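You operate a simulated robot arm through the tools that you are given. There is no shell and no other tool.

Carry out the task below with a simulated two-armed robot. There is one attempt and no reset: what you move stays moved.

JOB
Hold the yellow wax pail on the long steel table steady with one hand, lift the blue bottle out of it with the other and set it down on the long steel table. Set down upright: blue bottle.
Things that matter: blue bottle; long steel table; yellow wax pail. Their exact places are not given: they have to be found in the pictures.

It is judged by the outcome, as a careful person would: the job done as asked, and still so three seconds after it is handed in. It fails if anything else is knocked over, pushed out of place, dropped, spilled or broken.

ROBOT AND FRAMES
Two 7-joint arms with two-finger parallel grippers on one trunk, on a base that drives. Base frame: it is fixed to the floor where the robot stands at the start and does not move with it; the origin is under the middle of the robot, x ahead of it, y to its left, z up. Units: mm, degrees, N and s.
The left shoulder is at the start at [62, 197, 1104], the right one opposite. With the tool pointing down near the work surface each hand reaches from about 320 to 720 mm from the robot's upright axis, wherever it stands, measured 20 degrees to its own side. Places, roughly: blue bottle [2750, -1500, 1000]; long steel table [3000, -1700, 800]; yellow wax pail [2750, -1500, 1000]. Payload 1.57 kg a hand.
The tool frame of a hand sits at the grasp point between the pads (the TCP): z along the fingers, y along the line on which they close. The tips reach 30 mm beyond it. Largest opening 110 mm; finger width 24, thickness 12; the body of the gripper, 48 by 112 mm, starts 78 mm behind the TCP.
Orientation is told as [roll, pitch, yaw] about the base's x, y, z axes, in that order, counted from this pose: with the fingers straight down and closing along the base's y, the tool's x points along the base's -x, its y along +y and its z along -z.

CONTROLS
- The arms move only by the tool apply_moves. It takes "left_moves", "right_moves" or both (then of equal length, played together; a hand with none holds still); each is a list of rows, each a list of 7 numbers: the shift along the tool's x, y, z in mm, then the turn, a rotation vector about the tool's x, y, z in degrees, then the closure, from 0 (fully open) to 1 (shut). In form: [[x, y, z, wx, wy, wz, hand], ...]. A call has 1 to 20 rows; each row is the pose to reach, as a shift and turn from the pose commanded when the call began, along the tool's axes at that moment. Each row takes 0.2 s and may step no farther than 50 mm and 8.6 degrees from the row before; otherwise, or with a gripper value out of range, the whole call is refused. Where a pose cannot be reached the arm comes as near as it can. A force on the tool above 40 N (or 10 N above the force at the start of the call, whichever is more), or a blocked arm, ends the call early, and 0.2 s more pass. The fingers move at their own pace (about 72 mm/s each) and stop on an object; they squeeze with about 24 N. The grip force told is the motor's: it shows also when the fingers shut on nothing. Time passes only in rows, and 0.2 s behind the last, so rows that repeat a pose let the fingers close. It gives the time, the measured TCP pose, the force on the tool (base axes), the opening and the grip force at its end, in the units of the frame above (readings bear some noise), with the torque about the TCP (base axes, N m) and any sound that the robot's microphone picked up.
- Cameras (640 x 400 px; columns grow to the right, rows downward): "scene" is now at [119.8, -1.9, 1701.6]; the picture's right is [-0.04, -1.00, 0.00], its down [-0.70, 0.03, -0.71] and it looks along [0.71, -0.03, -0.70] (base axes); focal length 272 px, centre (320, 200). "left" rides on the left gripper at [70, -16, -141] in its tool frame; the picture's right is [0.23, 0.97, 0.00], its down [-0.85, 0.20, -0.48] and it looks along [-0.47, 0.11, 0.88] (tool axes); focal length 222 px, centre (320, 200). "right" rides on the right gripper at [70, 16, -141] in its tool frame; the picture's right is [-0.23, 0.97, 0.00], its down [-0.85, -0.20, -0.48] and it looks along [-0.47, -0.11, 0.88] (tool axes); focal length 222 px, centre (320, 200).
- get_image(camera): a new picture of that camera. The clock stands still meanwhile.
- move_column(by): slides the trunk up (or, below 0, down) by that many mm; the arms and the scene camera ride with it, the base frame stays. It gives what a move gives, with no picture.
- roll_base(legs): drives the robot by 1 to 6 legs, each [ahead, left, turn to the left] in mm, mm and degrees, along the robot's own axes; the way and the turn of a leg run together, so that a leg with both is an arc; at most 1500 mm and 180 degrees a leg. The arms and the cameras ride along, it lands a little off, and it stops where it bumps. It gives what a move gives.
- pan_tilt(pan, tilt): turns the head with the scene camera to pan (to the left, within 86 degrees either way) and tilt (down, from -29 to 69), counted from straight ahead of the robot. It gives what a move gives.
- pixel_to_xyz(camera, pixels): there is no depth. For up to 12 entries [column, row, z] of the newest picture of that camera ("zoom" is the newest enlarged one), the place [x, y] in the base frame at which the ray of that pixel passes the height z, good to about 2 mm, but the place of the scene camera against the robot may be out by one fixed shift of up to 12 mm in any direction. The clock stands still meanwhile.
- enlarge(camera, box): a new picture of the part [left, top, right, bottom] of that camera's present view, enlarged. The clock stands still meanwhile.
- job_done(): hands the job in; it is judged then, once.

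Unless the task says otherwise, let go and move clear before handing in.

The tools are called after "Request:" as a command line: name --argument value ..., lists and objects as JSON in quotes. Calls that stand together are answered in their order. apply_moves: Moves the arms, as the interface text tells. Its arguments: {"type":"object","properties":{"left_moves":{"type":"array"},"right_moves":{"type":"array"}},"required":[]} The other tools are called the same way: move_column (by) slides the trunk up or down; roll_base (legs) drives the base; pan_tilt (pan, tilt) turns the head that bears the scene camera; get_image (camera) takes a picture; pixel_to_xyz (camera, pixels) gives the place at which the rays of pixels pass given heights; enlarge (camera, box) takes an enlarged picture of a part of a camera's view; job_done () hands the job in.

At the start:

```text
time_s: 0.0
left_tcp_pos: [487.9, 195.3, 1135.4]
left_tcp_rot: [-0.1, 0.1, 0.1]
left_wrist_force: [-0.2, -1.1, 0.0]
left_wrist_torque: [-0.02, 0.0, 0.03]
left_finger_gap: 109.9
left_gripper_force: 0.1
right_tcp_pos: [361.5, -122.6, 1094.9]
right_tcp_rot: [0.0, 0.1, 0.0]
right_wrist_force: [0.1, 0.2, -0.3]
right_wrist_torque: [0.0, -0.01, 0.0]
right_finger_gap: 109.8
right_gripper_force: 0.0
trunk travel left (down, up): [-700.0, 290.0]
robot x, y, heading: [1.0, -0.2, -0.3]
head pan, tilt: [-2.4, 44.4]
```

scene: 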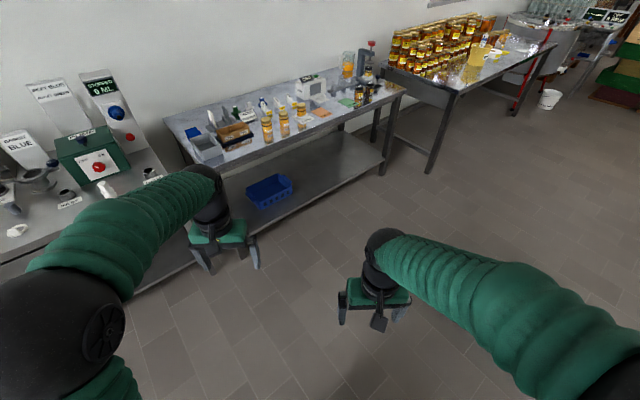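
right: 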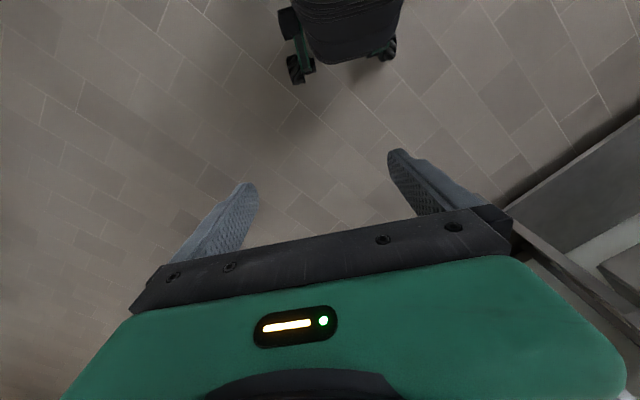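
left: 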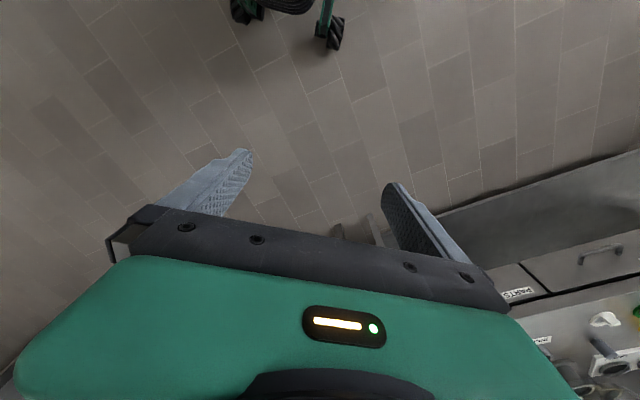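

The scene picture shows the honey-jar steel table at upper right (around pixel 470,50), which seems to be the long steel table near [3000,-1700]. I will turn the head toward it and enlarge that part.

Request:
pan_tilt --pan -30 --tilt 15

Request:
get_image --camera "scene"

Request:
enlarge --camera "scene" --box '[200, 100, 440, 250]'

```text
time_s: 0.9
left_tcp_pos: [486.3, 195.4, 1134.8]
left_tcp_rot: [0.1, 0.0, 0.1]
left_wrist_force: [-0.5, -0.1, -0.3]
left_wrist_torque: [0.01, 0.0, -0.01]
left_finger_gap: 109.9
left_gripper_force: 0.1
right_tcp_pos: [359.2, -124.1, 1096.4]
right_tcp_rot: [0.0, 0.0, 0.0]
right_wrist_force: [-1.1, 0.3, -0.3]
right_wrist_torque: [0.03, 0.01, -0.02]
right_finger_gap: 110.1
right_gripper_force: 0.0
trunk travel left (down, up): [-700.0, 290.0]
robot x, y, heading: [6.2, 2.3, 0.0]
head pan, tilt: [-30.0, 15.0]
```

```text
taken
```

scene: 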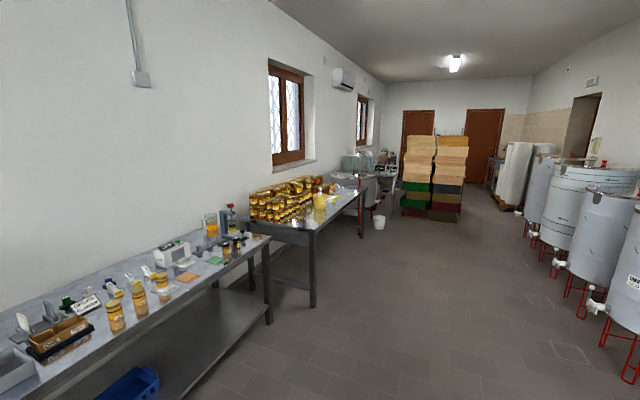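

```text
2.67 times, centred on (320, 175) of scene
```

zoom: 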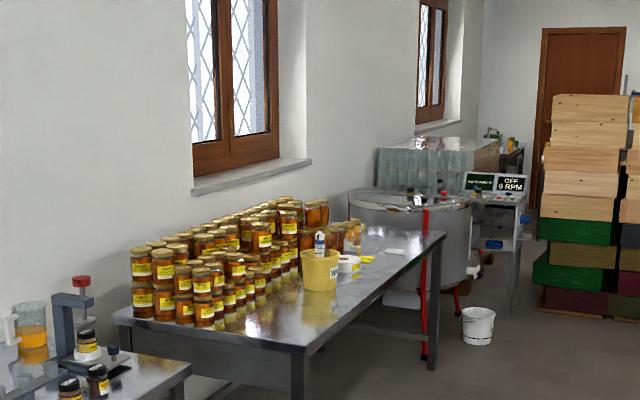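

The yellow pail with a bottle in it stands at zoom pixel (320,270), beside jars and a white tub, on the honey-jar table. I'll get the places of the pail and table edges.

Request:
pixel_to_xyz --camera "zoom" --pixels '[[319, 288, 800], [319, 288, 850], [300, 350, 850], [115, 318, 850], [445, 236, 850], [319, 256, 1000], [296, 398, 0], [432, 368, 0], [350, 275, 850], [368, 260, 850]]'

Request:
enlarge --camera "scene" --box '[290, 170, 370, 220]'

```text
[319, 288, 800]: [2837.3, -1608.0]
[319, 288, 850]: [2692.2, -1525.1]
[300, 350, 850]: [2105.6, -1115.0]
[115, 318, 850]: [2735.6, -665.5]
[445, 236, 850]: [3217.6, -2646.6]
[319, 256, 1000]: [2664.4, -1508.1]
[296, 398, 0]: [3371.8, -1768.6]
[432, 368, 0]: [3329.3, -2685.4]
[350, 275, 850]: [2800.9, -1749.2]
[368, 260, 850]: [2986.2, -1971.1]
```

```text
8.00 times, centred on (330, 195) of scene
```

zoom: 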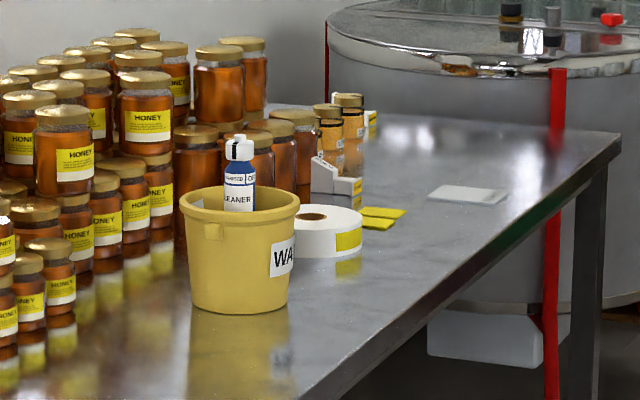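

The bottle (white cap, blue label) stands in the yellow pail; pail bottom centre is about [2700,-1530], the table about 850 high with front edge running from about [2105,-1115] along direction -54°. I'll locate the floor points of table legs to plan the drive.

Request:
pixel_to_xyz --camera "scene" --pixels '[[312, 306, 0], [362, 238, 0], [270, 323, 0], [183, 398, 0], [270, 240, 850], [40, 395, 850], [380, 229, 0], [100, 398, 0], [155, 380, 100]]'

Request:
pan_tilt --pan -30 --tilt 50

Request:
get_image --camera "scene"

```text
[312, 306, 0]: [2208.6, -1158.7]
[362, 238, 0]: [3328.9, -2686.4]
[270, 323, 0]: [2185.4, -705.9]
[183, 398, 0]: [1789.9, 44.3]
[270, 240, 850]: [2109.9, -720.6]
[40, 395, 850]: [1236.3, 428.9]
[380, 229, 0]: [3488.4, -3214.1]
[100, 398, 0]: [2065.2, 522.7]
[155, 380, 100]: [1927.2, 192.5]
```

```text
time_s: 1.9
left_tcp_pos: [486.2, 194.3, 1134.4]
left_tcp_rot: [0.0, -0.1, 0.0]
left_wrist_force: [-0.9, -0.2, 0.0]
left_wrist_torque: [0.01, 0.02, 0.0]
left_finger_gap: 110.0
left_gripper_force: 0.0
right_tcp_pos: [359.6, -123.0, 1096.2]
right_tcp_rot: [0.0, -0.1, 0.0]
right_wrist_force: [-0.1, 0.5, -0.6]
right_wrist_torque: [-0.04, 0.0, -0.01]
right_finger_gap: 109.9
right_gripper_force: 0.1
trunk travel left (down, up): [-700.0, 290.0]
robot x, y, heading: [1.0, 0.6, -0.1]
head pan, tilt: [-30.0, 50.0]
```

```text
taken
```

scene: 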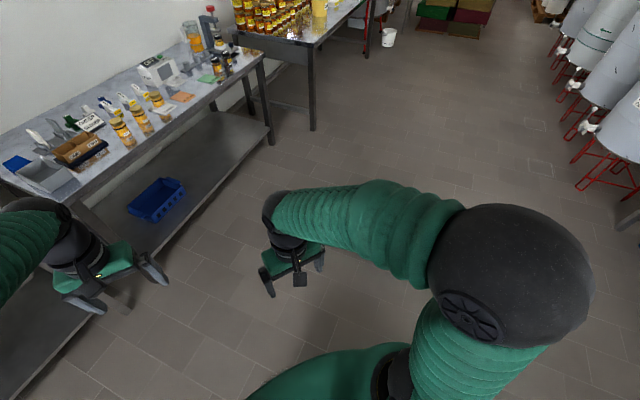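

The floor between here and the long table is clear apart from red-legged vats on the right (pixel 577,188). I'll check their floor places and raise the trunk before driving.

Request:
pixel_to_xyz --camera "scene" --pixels '[[577, 190, 0], [610, 210, 0], [553, 55, 0], [312, 130, 0], [272, 143, 0], [388, 46, 0], [620, 228, 0]]'

Request:
move_column --by 200

```text
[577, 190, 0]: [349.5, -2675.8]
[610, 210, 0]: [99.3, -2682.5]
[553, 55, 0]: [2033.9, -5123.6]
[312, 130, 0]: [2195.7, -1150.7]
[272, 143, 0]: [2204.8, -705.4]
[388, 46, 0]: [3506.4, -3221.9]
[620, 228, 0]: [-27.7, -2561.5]
```

```text
time_s: 4.1
left_tcp_pos: [487.9, 194.4, 1335.5]
left_tcp_rot: [0.0, 0.1, 0.0]
left_wrist_force: [0.3, -0.1, -0.1]
left_wrist_torque: [-0.01, 0.02, -0.02]
left_finger_gap: 109.8
left_gripper_force: 0.2
right_tcp_pos: [359.3, -122.1, 1294.5]
right_tcp_rot: [-0.1, -0.1, 0.0]
right_wrist_force: [-0.6, -0.5, -0.1]
right_wrist_torque: [-0.02, -0.01, -0.01]
right_finger_gap: 110.0
right_gripper_force: 0.1
trunk travel left (down, up): [-900.0, 90.0]
robot x, y, heading: [-0.3, -1.4, 0.1]
head pan, tilt: [-30.0, 50.0]
```

The vats sit over 1.3 m to the side of my route, so the way is clear. I'll turn right 45°, drive to stand off the long table, then turn to face it.

Request:
roll_base --legs '[[0, 0, -45], [1450, 0, 0], [1450, 0, 0], [0, 0, 81]]'

Request:
pan_tilt --pan 0 --tilt 40

Request:
get_image --camera "scene"

```text
time_s: 23.5
left_tcp_pos: [2360.6, -1560.4, 1335.4]
left_tcp_rot: [0.1, 0.0, 35.4]
left_wrist_force: [0.4, 0.1, 0.1]
left_wrist_torque: [-0.03, -0.01, -0.03]
left_finger_gap: 110.0
left_gripper_force: 0.1
right_tcp_pos: [2440.9, -1894.0, 1296.0]
right_tcp_rot: [0.1, -0.1, 35.5]
right_wrist_force: [-0.4, -0.2, -0.4]
right_wrist_torque: [-0.02, 0.01, 0.0]
right_finger_gap: 110.0
right_gripper_force: 0.0
trunk travel left (down, up): [-900.0, 90.0]
robot x, y, heading: [2074.1, -2001.7, 35.4]
head pan, tilt: [-30.0, 50.0]
```

```text
time_s: 24.5
left_tcp_pos: [2358.2, -1560.3, 1336.0]
left_tcp_rot: [0.0, 0.0, 35.4]
left_wrist_force: [-0.2, -0.2, -1.4]
left_wrist_torque: [0.04, -0.01, 0.03]
left_finger_gap: 109.9
left_gripper_force: 0.0
right_tcp_pos: [2439.3, -1894.9, 1294.4]
right_tcp_rot: [0.0, -0.1, 35.5]
right_wrist_force: [0.2, -0.2, 0.7]
right_wrist_torque: [-0.01, -0.02, -0.03]
right_finger_gap: 109.9
right_gripper_force: 0.0
trunk travel left (down, up): [-900.0, 90.0]
robot x, y, heading: [2074.6, -2004.7, 35.5]
head pan, tilt: [0.0, 40.0]
```

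```text
taken
```

scene: 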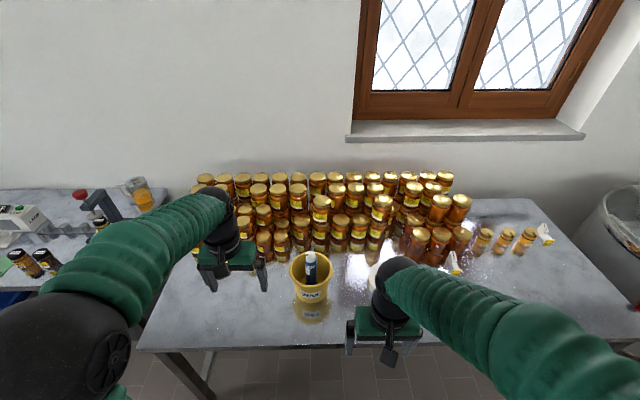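

The robot now faces the table; the pail is at pixel (312,278) with the bottle at (310,268), the white roll half hidden behind the right hand at (375,275). I'll enlarge and measure.

Request:
enlarge --camera "scene" --box '[240, 220, 400, 320]'

Request:
pixel_to_xyz --camera "scene" --pixels '[[314, 302, 800], [314, 302, 850], [140, 349, 800], [140, 349, 850], [610, 343, 800], [610, 343, 850], [310, 255, 1000], [210, 398, 0]]'

```text
4.00 times, centred on (320, 270) of scene
```

zoom: 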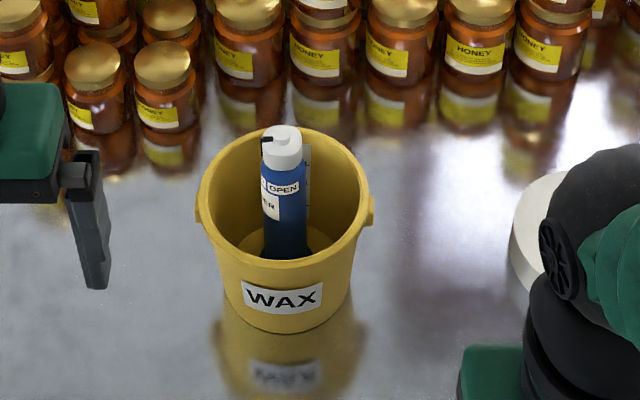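

```text
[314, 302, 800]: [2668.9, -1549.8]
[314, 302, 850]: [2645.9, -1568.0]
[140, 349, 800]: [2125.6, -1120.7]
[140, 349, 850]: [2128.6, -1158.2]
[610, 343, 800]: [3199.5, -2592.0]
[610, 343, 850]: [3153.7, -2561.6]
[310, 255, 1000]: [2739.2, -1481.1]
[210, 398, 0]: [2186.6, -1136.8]
```

The table top comes out near z=835 and the pail centre about 800 mm ahead of the robot and 24 mm left, with the table edge about 545 mm ahead. I'll drive forward 230 mm with the arms still high and look again.

Request:
roll_base --legs '[[225, 0, 0.5]]'

Request:
pan_tilt --pan 0 --tilt 50

Request:
get_image --camera "scene"

Request:
get_image --camera "left"

Request:
get_image --camera "right"

```text
time_s: 26.2
left_tcp_pos: [2527.7, -1432.2, 1337.8]
left_tcp_rot: [0.0, -0.2, 36.1]
left_wrist_force: [-0.1, -0.6, 0.8]
left_wrist_torque: [0.01, -0.02, -0.01]
left_finger_gap: 109.9
left_gripper_force: 0.0
right_tcp_pos: [2612.1, -1765.9, 1297.6]
right_tcp_rot: [-0.1, -0.3, 36.1]
right_wrist_force: [-0.1, -0.8, 0.6]
right_wrist_torque: [0.02, -0.03, 0.02]
right_finger_gap: 110.1
right_gripper_force: 0.0
trunk travel left (down, up): [-900.0, 90.0]
robot x, y, heading: [2251.5, -1875.9, 36.1]
head pan, tilt: [0.0, 40.0]
```

```text
time_s: 26.9
left_tcp_pos: [2529.3, -1431.3, 1335.8]
left_tcp_rot: [0.0, -0.2, 36.0]
left_wrist_force: [0.2, 0.4, 0.6]
left_wrist_torque: [-0.02, -0.02, -0.04]
left_finger_gap: 110.3
left_gripper_force: 0.1
right_tcp_pos: [2613.6, -1763.0, 1297.3]
right_tcp_rot: [0.0, -0.2, 36.2]
right_wrist_force: [0.9, -0.1, -0.6]
right_wrist_torque: [0.02, 0.01, 0.0]
right_finger_gap: 110.3
right_gripper_force: 0.1
trunk travel left (down, up): [-900.0, 90.0]
robot x, y, heading: [2252.4, -1874.8, 36.2]
head pan, tilt: [0.0, 50.0]
```

```text
taken
```

scene: 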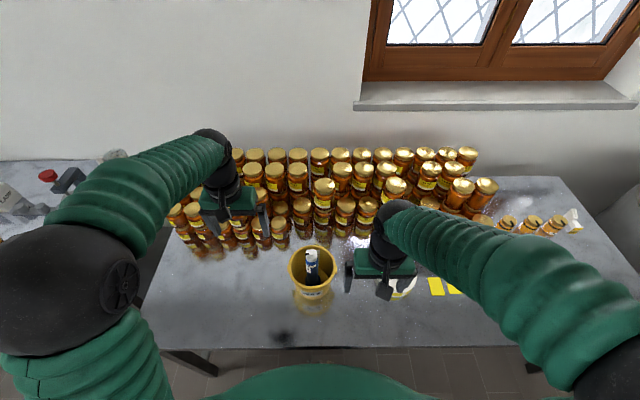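

```text
taken
```

left: 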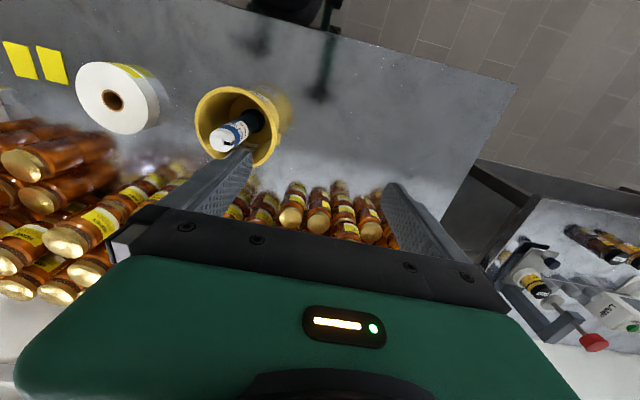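

```text
taken
```

right: 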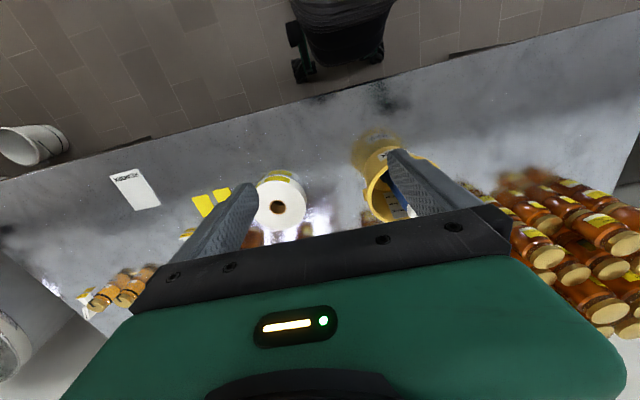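

From this closer stand the pail is at scene pixel (312,272), and the left hand camera sees straight into it at (240,130). I'll enlarge these to pinpoint rim and bottle.

Request:
enlarge --camera "left" --box '[160, 65, 320, 165]'

Request:
enlarge --camera "scene" --box '[264, 230, 360, 290]'

```text
4.00 times, centred on (240, 115) of left
```

zoom: 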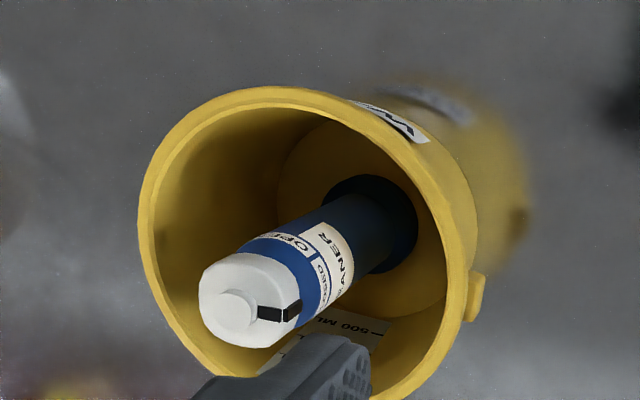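

```text
6.67 times, centred on (312, 260) of scene
```

zoom: 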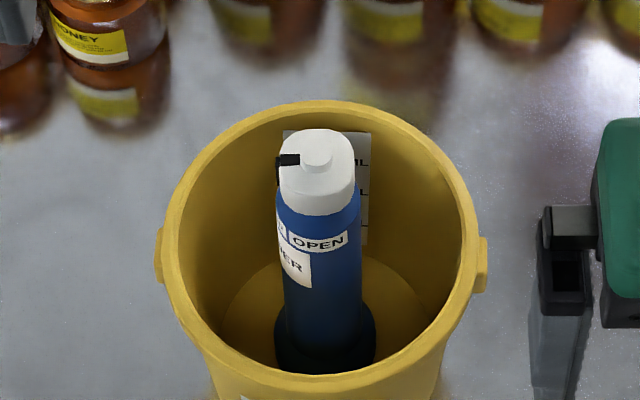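

The bottle stands in the pail with a white cap bearing a black tab, "OPEN"/"CLOSED" labels and a dark wider foot around its base. I'll enlarge more to understand the cap and foot before touching anything.

Request:
enlarge --camera "scene" --box '[296, 244, 328, 264]'

Request:
enlarge --camera "left" --box '[204, 105, 268, 145]'

Request:
enlarge --camera "scene" --box '[288, 264, 336, 294]'

```text
16.00 times, centred on (312, 254) of scene
```

zoom: 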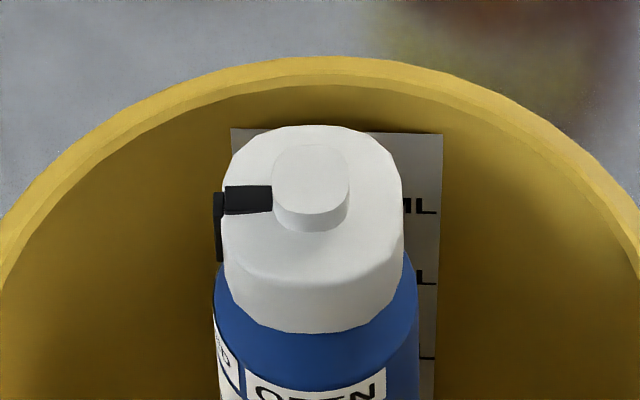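

```text
10.00 times, centred on (236, 125) of left
```

zoom: 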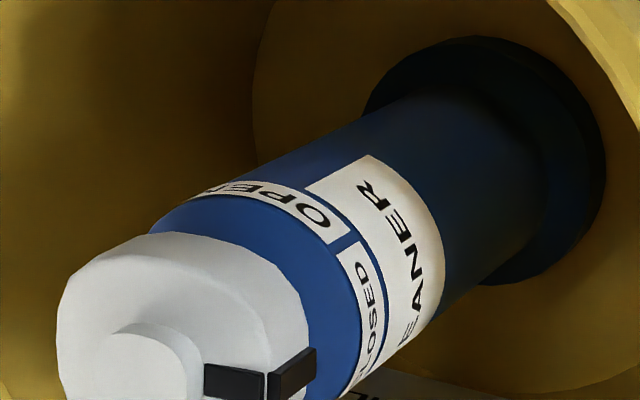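

```text
13.33 times, centred on (312, 279) of scene
```

zoom: 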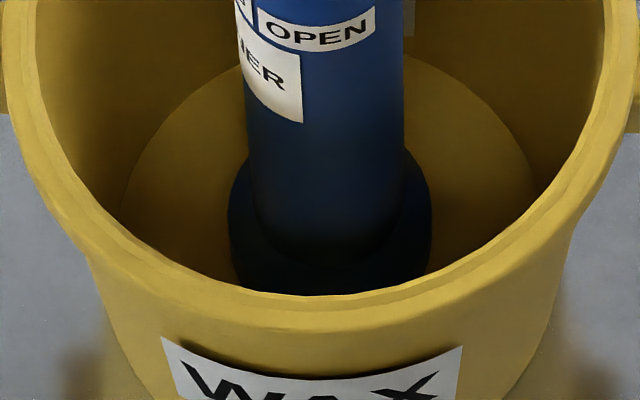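

The black tab on the cap points at "CLOSED", so I must not twist the cap, and the bottle has a dark foot on the pail floor. I'll triangulate the cap and rim from the scene and left cameras.

Request:
pixel_to_xyz --camera "scene" --pixels '[[311.5, 253.7, 1000], [311.5, 253.7, 1060], [288.75, 266, 960], [288.75, 266, 1000], [335.25, 266, 960], [335.25, 266, 1000], [312, 245.3, 960], [312, 245.3, 1000], [312, 288.5, 960], [312, 288.5, 1000]]'

Request:
pixel_to_xyz --camera "left" --pixels '[[218, 141.5, 1000], [218, 141.5, 1060], [195, 120, 960], [195, 120, 1000], [278.75, 127.5, 960], [278.75, 127.5, 1000], [232.5, 87, 960], [232.5, 87, 1000]]'

```text
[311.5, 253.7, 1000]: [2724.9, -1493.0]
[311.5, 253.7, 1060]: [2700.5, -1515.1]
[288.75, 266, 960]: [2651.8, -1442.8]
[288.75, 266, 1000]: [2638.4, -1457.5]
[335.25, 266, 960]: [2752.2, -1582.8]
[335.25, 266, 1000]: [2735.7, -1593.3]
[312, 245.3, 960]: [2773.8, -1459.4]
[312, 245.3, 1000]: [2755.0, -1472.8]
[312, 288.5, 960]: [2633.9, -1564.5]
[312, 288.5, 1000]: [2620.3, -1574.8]
```

```text
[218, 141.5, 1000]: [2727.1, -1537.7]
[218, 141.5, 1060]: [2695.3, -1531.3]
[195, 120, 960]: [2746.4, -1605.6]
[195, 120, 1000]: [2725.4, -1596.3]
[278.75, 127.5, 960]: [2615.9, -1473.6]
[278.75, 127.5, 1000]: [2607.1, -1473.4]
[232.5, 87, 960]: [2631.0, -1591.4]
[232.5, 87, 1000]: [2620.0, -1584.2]
```

Triangulation puts the cap top near z≈1090 and the rim near z≈990, with pail centre about [2680,-1530]. I'll bring the left hand closer over the left side of the pail for a sharper view.

Request:
apply_moves --left_moves '[[3, -20, 25, 0, 0, 0, 0], [6, -40, 50, 0, 0, 0, 0], [9, -60, 75, 0, 0, 0, 0], [12, -80, 100, 0, 0, 0, 0], [15, -100, 130, 0, 0, 0, 0], [15, -100, 130, 0, 0, 0, 0]]'

Request:
get_image --camera "left"

Request:
get_image --camera "scene"

```text
time_s: 28.3
left_tcp_pos: [2576.2, -1520.3, 1205.7]
left_tcp_rot: [0.0, -0.1, 36.1]
left_wrist_force: [-0.7, 1.2, -0.2]
left_wrist_torque: [0.01, 0.0, -0.01]
left_finger_gap: 109.9
left_gripper_force: 0.1
right_tcp_pos: [2615.9, -1762.5, 1296.1]
right_tcp_rot: [0.1, -0.1, 36.0]
right_wrist_force: [0.4, 0.7, -0.6]
right_wrist_torque: [-0.01, 0.0, 0.0]
right_finger_gap: 110.0
right_gripper_force: 0.0
trunk travel left (down, up): [-900.0, 90.0]
robot x, y, heading: [2250.1, -1876.8, 36.3]
head pan, tilt: [0.0, 50.0]
```

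```text
taken
```

left: 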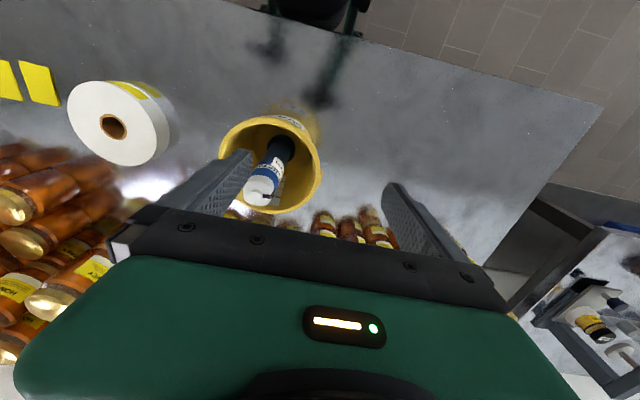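

```text
taken
```

scene: 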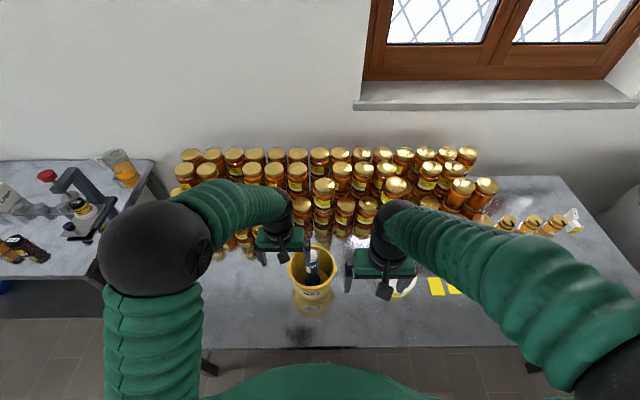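

The left camera now sees the pail at (270,165) with the cap at (262,190) between the fingers. I'll enlarge and measure the rim and cap from this second pose.

Request:
enlarge --camera "left" --box '[206, 105, 334, 225]'

```text
3.33 times, centred on (270, 165) of left
```

zoom: 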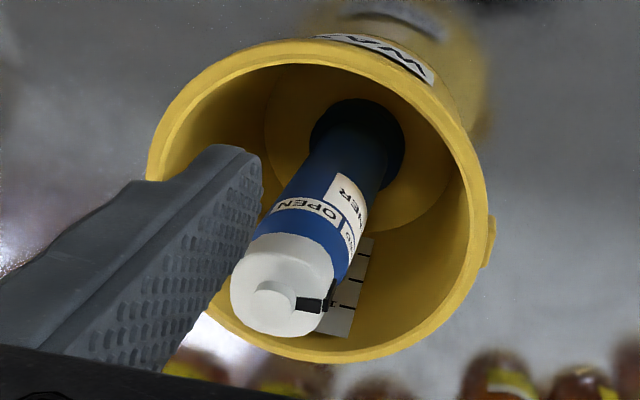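

Request:
pixel_to_xyz --camera "zoom" --pixels '[[275, 293, 1080], [275, 293, 1100], [148, 165, 970], [148, 165, 1000], [300, 40, 970], [300, 40, 1000], [487, 230, 970], [487, 230, 1000], [345, 362, 970], [345, 362, 1000], [355, 150, 850], [440, 110, 985]]'

```text
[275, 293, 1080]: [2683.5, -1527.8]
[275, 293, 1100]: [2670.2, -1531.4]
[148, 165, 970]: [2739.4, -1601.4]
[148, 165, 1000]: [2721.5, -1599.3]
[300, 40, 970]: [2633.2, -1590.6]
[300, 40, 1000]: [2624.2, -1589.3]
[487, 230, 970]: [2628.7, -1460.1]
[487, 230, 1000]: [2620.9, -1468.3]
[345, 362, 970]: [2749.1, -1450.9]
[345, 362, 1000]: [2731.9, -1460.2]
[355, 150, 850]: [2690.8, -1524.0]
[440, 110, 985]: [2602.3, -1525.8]
```

Both left-camera poses agree: cap top about [2682,-1528,1082], pail centre [2682,-1527], rim z≈985 radius ≈86, so the bottle stands upright in the middle. Next I'll check how near the jars are behind the pail before moving the left hand there.

Request:
enlarge --camera "scene" --box '[230, 190, 390, 290]'

Request:
pixel_to_xyz --camera "scene" --pixels '[[279.8, 239.8, 835], [279.8, 239.8, 860], [281, 220, 950], [325, 185, 1050], [345, 200, 950], [312, 345, 835], [400, 290, 835], [437, 290, 835], [410, 275, 900]]'

```text
4.00 times, centred on (310, 240) of scene
```

zoom: 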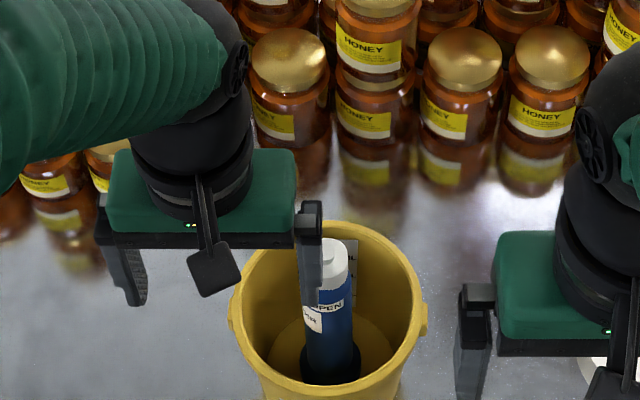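

```text
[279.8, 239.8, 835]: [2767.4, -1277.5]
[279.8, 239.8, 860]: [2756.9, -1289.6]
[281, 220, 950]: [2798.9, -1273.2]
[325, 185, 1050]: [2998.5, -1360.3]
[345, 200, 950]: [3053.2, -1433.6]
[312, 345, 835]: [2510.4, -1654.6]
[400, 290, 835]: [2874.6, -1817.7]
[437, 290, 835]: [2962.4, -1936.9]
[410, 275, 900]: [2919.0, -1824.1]
```

The nearest jar base is about 130 mm beyond where the left hand will be, so there is room. I'll bring the left hand above the far-left rim, turned to base yaw 0 so it pinches along base y away from the handle lug, with the opening narrowed.

Request:
apply_moves --left_moves '[[-16, 0, 6, 0, 0, 4.5, 0.1], [-32, 0, 12, 0, 0, 9, 0.2], [-48, 0, 18, 0, 0, 13.5, 0.3], [-64, 0, 24, 0, 0, 18, 0.4], [-80, 0, 30, 0, 0, 22.5, 0.5], [-96, 0, 36, 0, 0, 27, 0.55], [-112, 0, 42, 0, 0, 31.5, 0.55], [-129, -1, 46, 0, 0, 36.1, 0.55], [-129, -1, 46, 0, 0, 36.1, 0.55]]'

Request:
get_image --camera "left"

Request:
get_image --camera "scene"

```text
time_s: 30.3
left_tcp_pos: [2685.7, -1445.8, 1159.6]
left_tcp_rot: [0.0, 0.1, -0.1]
left_wrist_force: [0.9, 0.4, 0.4]
left_wrist_torque: [0.03, 0.0, 0.0]
left_finger_gap: 49.4
left_gripper_force: 0.0
right_tcp_pos: [2615.1, -1760.6, 1296.9]
right_tcp_rot: [0.0, -0.1, 36.2]
right_wrist_force: [-0.3, -0.1, -0.1]
right_wrist_torque: [0.0, 0.04, -0.01]
right_finger_gap: 110.1
right_gripper_force: 0.0
trunk travel left (down, up): [-900.0, 90.0]
robot x, y, heading: [2256.9, -1871.2, 36.2]
head pan, tilt: [0.0, 50.0]
```

```text
taken
```

left: 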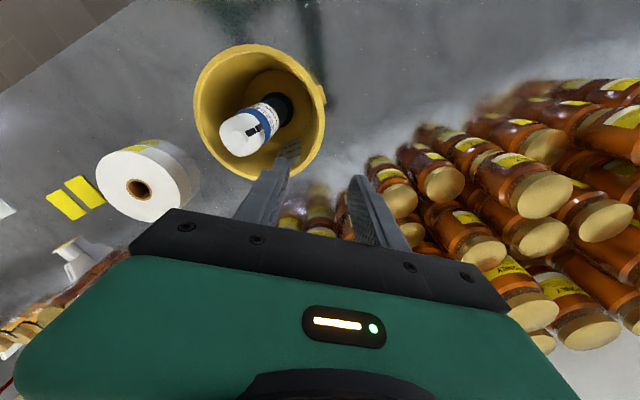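

```text
taken
```

scene: 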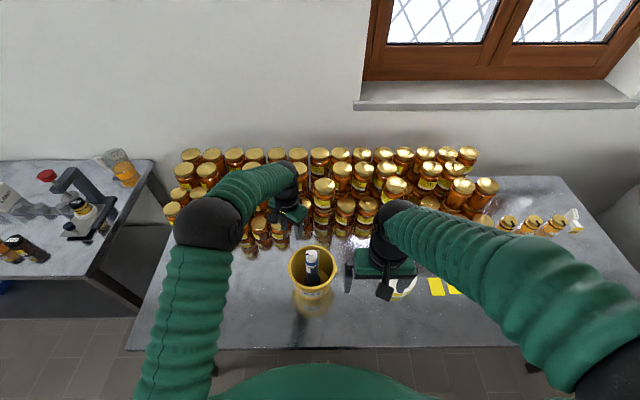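

The left hand is now above the far-left rim and the pail shows at left-camera (260,112). I'll enlarge for another measurement of rim and cap from this third pose.

Request:
enlarge --camera "left" --box '[180, 35, 340, 185]'

```text
2.67 times, centred on (260, 110) of left
```

zoom: 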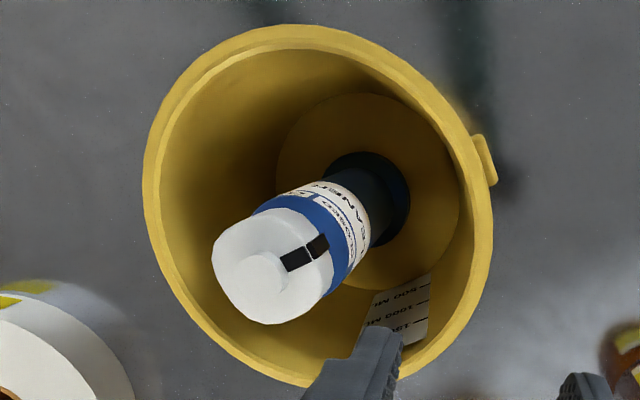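

Request:
pixel_to_xyz --camera "zoom" --pixels '[[257, 277, 1080], [257, 277, 1100], [143, 185, 970], [143, 185, 1000], [285, 25, 970], [285, 25, 1000], [492, 225, 970], [492, 225, 1000], [300, 385, 970], [300, 385, 1000], [372, 200, 842], [415, 77, 985]]'

```text
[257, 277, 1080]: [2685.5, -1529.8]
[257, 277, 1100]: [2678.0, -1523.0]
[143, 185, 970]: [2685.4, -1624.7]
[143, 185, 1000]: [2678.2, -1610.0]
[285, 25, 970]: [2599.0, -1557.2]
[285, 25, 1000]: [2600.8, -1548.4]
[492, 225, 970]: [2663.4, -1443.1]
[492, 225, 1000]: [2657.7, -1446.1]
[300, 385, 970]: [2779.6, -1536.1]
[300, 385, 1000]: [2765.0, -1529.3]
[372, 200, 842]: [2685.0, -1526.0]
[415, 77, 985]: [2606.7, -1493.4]
```

Three poses agree: knob top at [2685,-1529,1080] and the rim about z=997, outer radius 84, centred [2683,-1527]. I'll tilt the left hand 6° to match the wall and descend to just above the rim, then check.

Request:
apply_moves --left_moves '[[0, 0, 20, 1, 0, 0, 0.55], [0, 0, 40, 2, 0, 0, 0.55], [0, 0, 60, 3, 0, 0, 0.55], [0, -1, 80, 4, 0, 0, 0.55], [0, -1, 100, 5, 0, 0, 0.55], [0, -1, 115, 6, 0, 0, 0.55], [0, -1, 115, 6, 0, 0, 0.55]]'

Request:
get_image --camera "left"

Request:
get_image --camera "right"

Request:
enlarge --camera "scene" --box '[240, 200, 384, 290]'

```text
time_s: 31.9
left_tcp_pos: [2684.7, -1446.2, 1045.5]
left_tcp_rot: [-6.1, -0.1, -0.1]
left_wrist_force: [-0.3, 0.3, 0.2]
left_wrist_torque: [0.01, -0.01, 0.02]
left_finger_gap: 49.5
left_gripper_force: 0.1
right_tcp_pos: [2615.7, -1761.9, 1297.0]
right_tcp_rot: [0.0, -0.1, 36.0]
right_wrist_force: [-0.4, -0.3, -0.5]
right_wrist_torque: [0.01, 0.0, -0.02]
right_finger_gap: 109.9
right_gripper_force: 0.0
trunk travel left (down, up): [-900.0, 90.0]
robot x, y, heading: [2253.7, -1875.3, 36.2]
head pan, tilt: [0.0, 50.0]
```

```text
taken
```

left: 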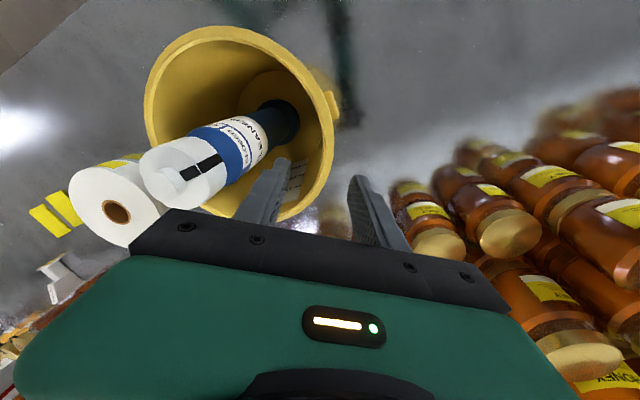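

```text
taken
```

right: 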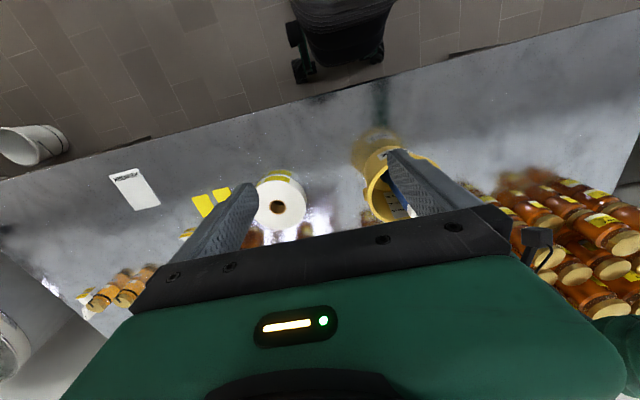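

```text
4.44 times, centred on (312, 245) of scene
```

zoom: 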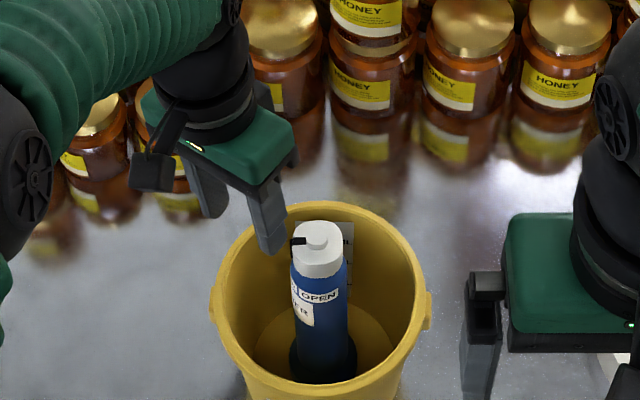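

The inner finger hangs inside the far-left rim and the outer one outside (scene zoom 268,240 and 215,210), clear of the bottle. I'll go straight down about 58 mm so the rim sits between the pads.

Request:
apply_moves --left_moves '[[0, 1.1, 12, 0, 0, 0, 0.55], [0, 2.2, 24, 0, 0, 0, 0.55], [0, 3.3, 36, 0, 0, 0, 0.55], [0, 4.4, 48, 0, 0, 0, 0.55], [0, 5.4, 58, 0, 0, 0, 0.55], [0, 5.4, 58, 0, 0, 0, 0.55]]'

Request:
get_image --camera "left"

Request:
enlarge --camera "scene" --box '[256, 220, 352, 280]'

```text
time_s: 33.3
left_tcp_pos: [2682.5, -1447.0, 988.0]
left_tcp_rot: [-6.0, 0.0, 0.0]
left_wrist_force: [-0.8, 1.2, 0.1]
left_wrist_torque: [0.02, 0.03, 0.0]
left_finger_gap: 49.5
left_gripper_force: 0.1
right_tcp_pos: [2617.0, -1762.6, 1296.2]
right_tcp_rot: [0.0, -0.2, 36.2]
right_wrist_force: [-0.2, -0.8, 0.1]
right_wrist_torque: [-0.03, -0.04, 0.03]
right_finger_gap: 110.2
right_gripper_force: 0.1
trunk travel left (down, up): [-900.0, 90.0]
robot x, y, heading: [2255.7, -1876.5, 36.2]
head pan, tilt: [0.0, 50.0]
```

```text
taken
```

left: 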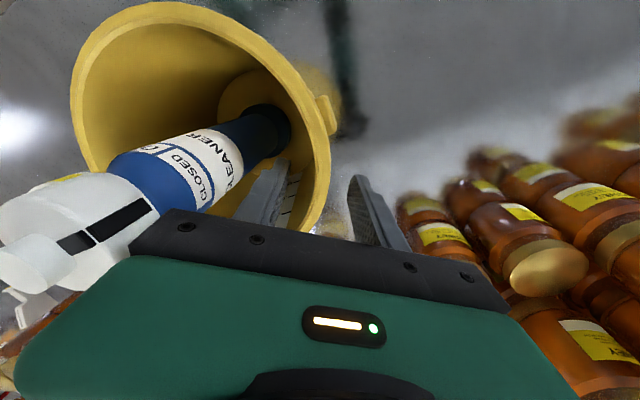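

```text
6.67 times, centred on (304, 250) of scene
```

zoom: 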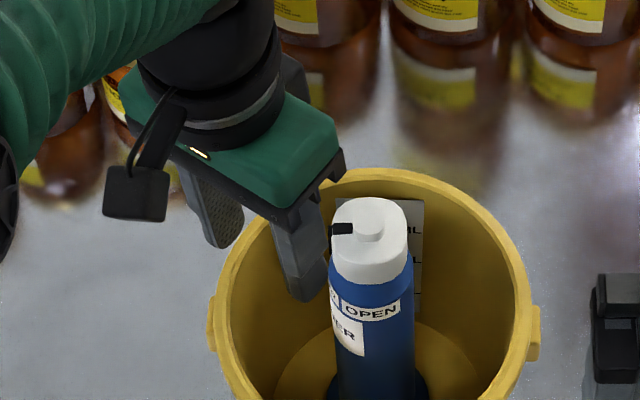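

The rim passes between the two fingers (left view, rim at (325,200) between finger tips at (275,170) and (360,180)). I'll close gradually and watch the lateral force for a one-sided touch.

Request:
apply_moves --left_moves '[[0, 0, 0, 0, 0, 0, 0.7], [0, 0, 0, 0, 0, 0, 0.8], [0, 0, 0, 0, 0, 0, 0.85], [0, 0, 0, 0, 0, 0, 0.87]]'

Request:
enlarge --camera "left" --box '[240, 140, 400, 240]'

Request:
enlarge --camera "scene" --box '[272, 230, 320, 260]'

```text
time_s: 34.3
left_tcp_pos: [2683.1, -1448.1, 988.4]
left_tcp_rot: [-6.1, 0.1, 0.0]
left_wrist_force: [0.4, -1.3, 0.7]
left_wrist_torque: [0.02, -0.03, 0.0]
left_finger_gap: 15.0
left_gripper_force: 0.1
right_tcp_pos: [2616.1, -1762.7, 1296.9]
right_tcp_rot: [0.0, -0.1, 36.1]
right_wrist_force: [0.5, -0.1, 0.0]
right_wrist_torque: [-0.01, -0.01, 0.0]
right_finger_gap: 110.3
right_gripper_force: 0.1
trunk travel left (down, up): [-900.0, 90.0]
robot x, y, heading: [2255.4, -1870.7, 36.3]
head pan, tilt: [0.0, 50.0]
```

```text
4.00 times, centred on (320, 190) of left
```

zoom: 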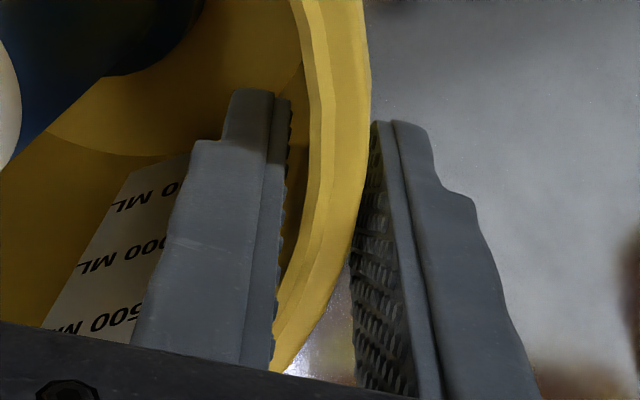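

```text
13.33 times, centred on (296, 245) of scene
```

zoom: 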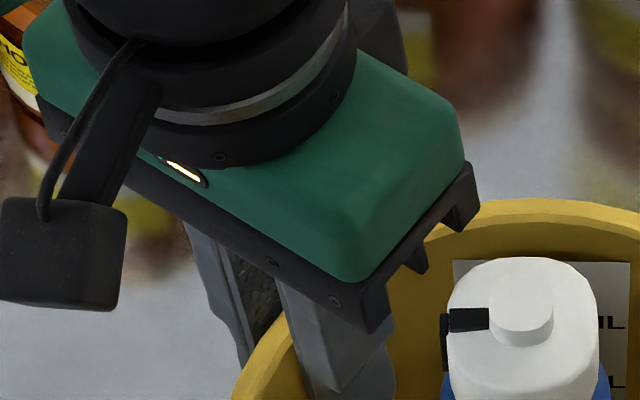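

With a 15 mm gap the rim sits between both pads with no side force yet. I'll close fully on the wall.

Request:
apply_moves --left_moves '[[0, 0, 0, 0, 0, 0, 0.9], [0, 0, 0, 0, 0, 0, 0.93], [0, 0, 0, 0, 0, 0, 0.96], [0, 0, 0, 0, 0, 0, 1.0], [0, 0, 0, 0, 0, 0, 1.0]]'

Request:
enlarge --camera "left" --box '[240, 140, 400, 240]'

Request:
enlarge --camera "scene" --box '[256, 220, 352, 280]'

```text
time_s: 35.5
left_tcp_pos: [2683.7, -1446.0, 988.6]
left_tcp_rot: [-5.9, 0.1, 0.1]
left_wrist_force: [-0.5, 0.8, 1.1]
left_wrist_torque: [0.26, -0.06, -0.02]
left_finger_gap: 8.0
left_gripper_force: 23.6
right_tcp_pos: [2615.8, -1762.6, 1296.1]
right_tcp_rot: [0.0, -0.1, 36.2]
right_wrist_force: [-0.5, 0.8, 0.1]
right_wrist_torque: [-0.01, -0.01, 0.0]
right_finger_gap: 109.8
right_gripper_force: 0.0
trunk travel left (down, up): [-900.0, 90.0]
robot x, y, heading: [2254.0, -1875.2, 36.5]
head pan, tilt: [0.0, 50.0]
```

```text
4.00 times, centred on (320, 190) of left
```

zoom: 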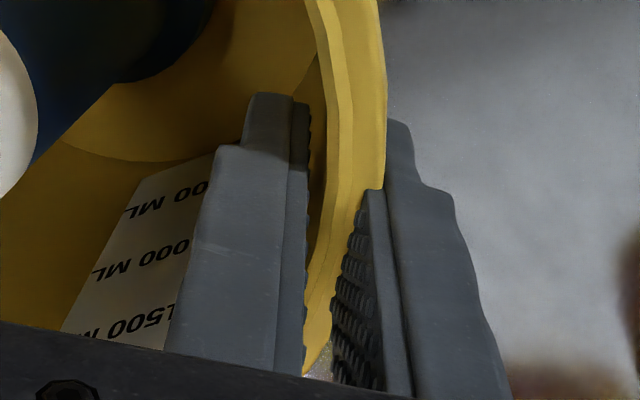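

```text
6.67 times, centred on (304, 250) of scene
```

zoom: 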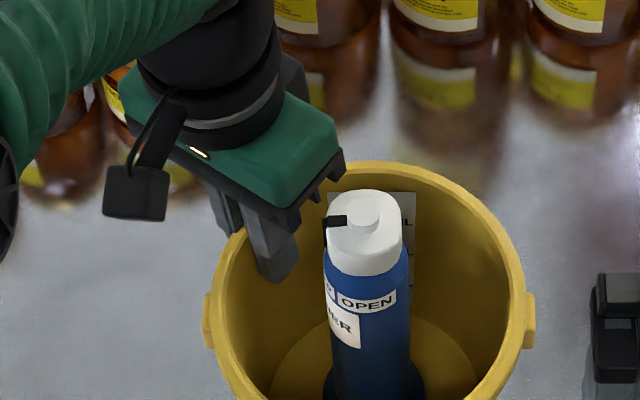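

The grip holds the wall (gap 8 mm, 23.6 N), but the cap moved from zoom (372,228) to (362,213), so the pail may have slid or tipped slightly. I'll look at the same box as before to compare.

Request:
enlarge --camera "scene" --box '[264, 230, 360, 290]'

Request:
enlarge --camera "scene" --box '[264, 250, 360, 310]'

Request:
get_image --camera "right"

```text
6.67 times, centred on (312, 260) of scene
```

zoom: 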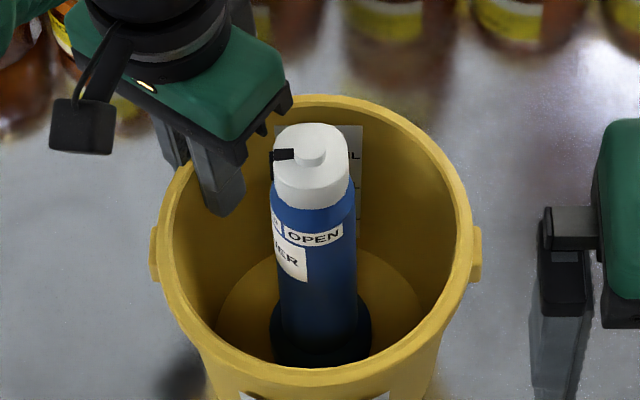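

```text
6.67 times, centred on (312, 280) of scene
```

zoom: 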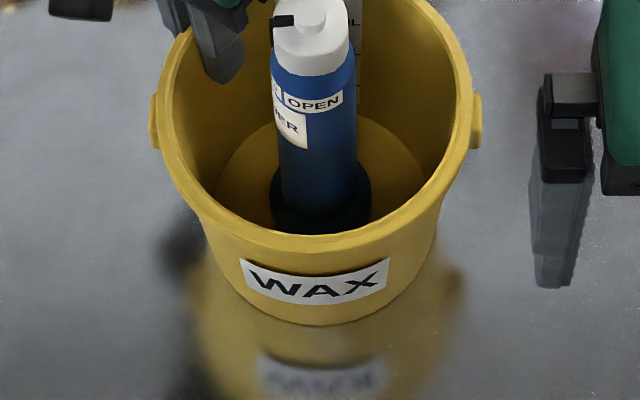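

```text
taken
```

right: 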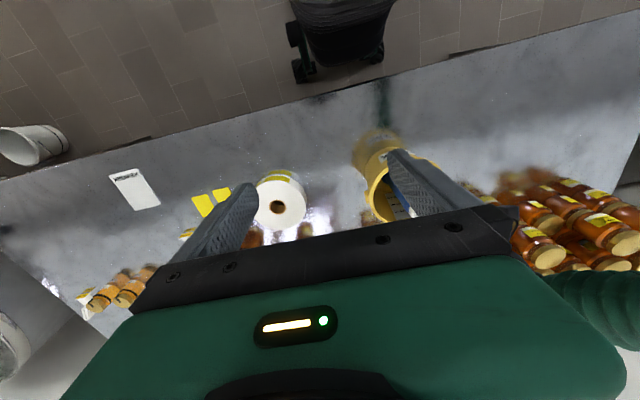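

The comparison shows the pail slid about 1 px (roughly 5 mm) toward the left hand and stayed flat; the bottle still stands upright. I'll compute its new place and turn to the right hand.

Request:
pixel_to_xyz --camera "scene" --pixels '[[311.55, 253.7, 1080], [310.5, 252.5, 1080], [311, 266, 1030], [311, 266, 1040], [312, 284.5, 842], [312, 284.5, 850]]'

```text
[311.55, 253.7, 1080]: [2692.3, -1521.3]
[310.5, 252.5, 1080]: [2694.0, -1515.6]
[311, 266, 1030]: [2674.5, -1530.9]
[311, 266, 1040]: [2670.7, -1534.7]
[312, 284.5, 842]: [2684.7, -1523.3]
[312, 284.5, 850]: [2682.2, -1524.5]
```

The bottle axis is now about [2686,-1523]. I'll bring the right hand in front of and above it, pitching 45° so its fingers point forward-down and its body stays on the robot's side, away from the left hand, with the opening narrowed to about 68 mm.

Request:
apply_moves --right_moves '[[-6.25, 12.6, 12.25, 0, -3.75, 0, 0.05], [-12.5, 25.2, 24.5, 0, -7.5, 0, 0.1], [-18.75, 37.8, 36.75, 0, -11.25, 0, 0.15], [-25, 50.4, 49, 0, -15, 0, 0.2], [-31.25, 63, 61.25, 0, -18.75, 0, 0.25], [-37.5, 75.6, 73.5, 0, -22.5, 0, 0.3], [-43.75, 88.2, 85.75, 0, -26.25, 0, 0.35], [-50, 100.8, 98, 0, -30, 0, 0.38], [-56.25, 113.4, 110.25, 0, -33.75, 0, 0.38], [-62.5, 126, 122.5, 0, -37.5, 0, 0.38], [-68.75, 138.6, 134.75, 0, -41.25, 0, 0.38], [-75, 151, 147, 0, -45, 0, 0.38], [-75, 151, 147, 0, -45, 0, 0.38]]'

Request:
get_image --camera "right"

Request:
get_image --camera "scene"

Request:
get_image --camera "left"

```text
time_s: 38.3
left_tcp_pos: [2683.4, -1445.5, 989.6]
left_tcp_rot: [-6.0, 0.0, 0.1]
left_wrist_force: [-0.1, -0.3, -3.4]
left_wrist_torque: [0.28, -0.03, 0.01]
left_finger_gap: 8.2
left_gripper_force: 23.4
right_tcp_pos: [2590.4, -1587.6, 1162.0]
right_tcp_rot: [1.3, -46.2, 35.1]
right_wrist_force: [-0.4, -0.1, 0.0]
right_wrist_torque: [0.02, 0.02, -0.01]
right_finger_gap: 68.2
right_gripper_force: 0.1
trunk travel left (down, up): [-900.0, 90.0]
robot x, y, heading: [2256.7, -1873.9, 35.9]
head pan, tilt: [0.0, 50.0]
```

```text
taken
```

right: 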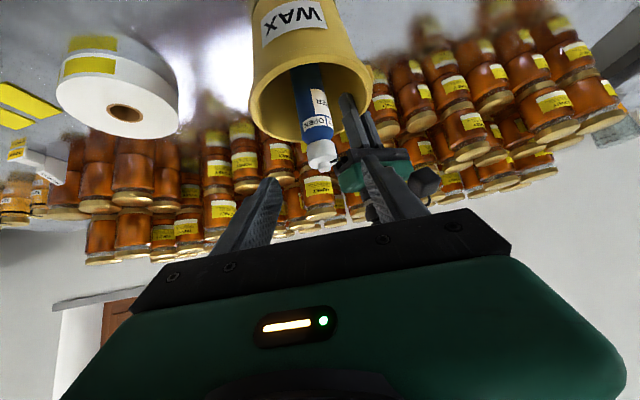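

```text
taken
```

scene: 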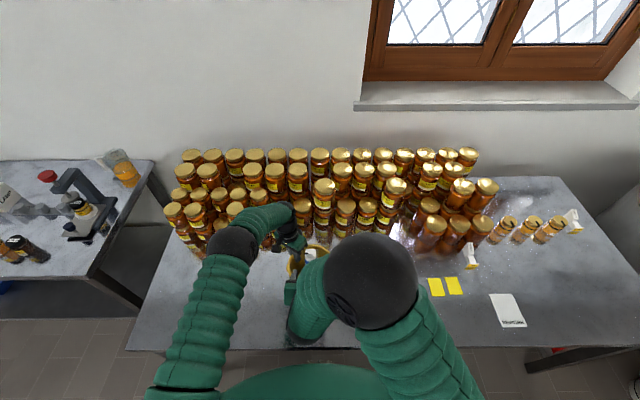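

```text
taken
```

left: 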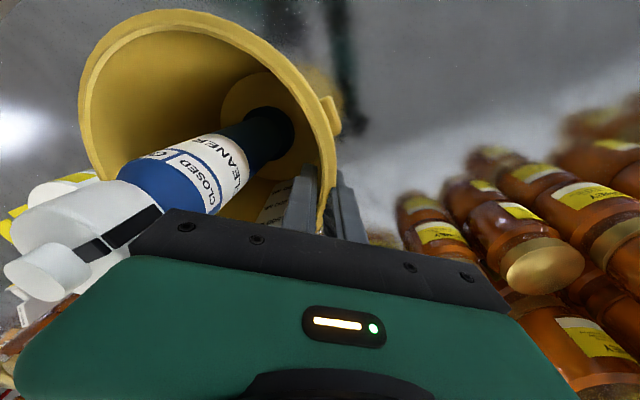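

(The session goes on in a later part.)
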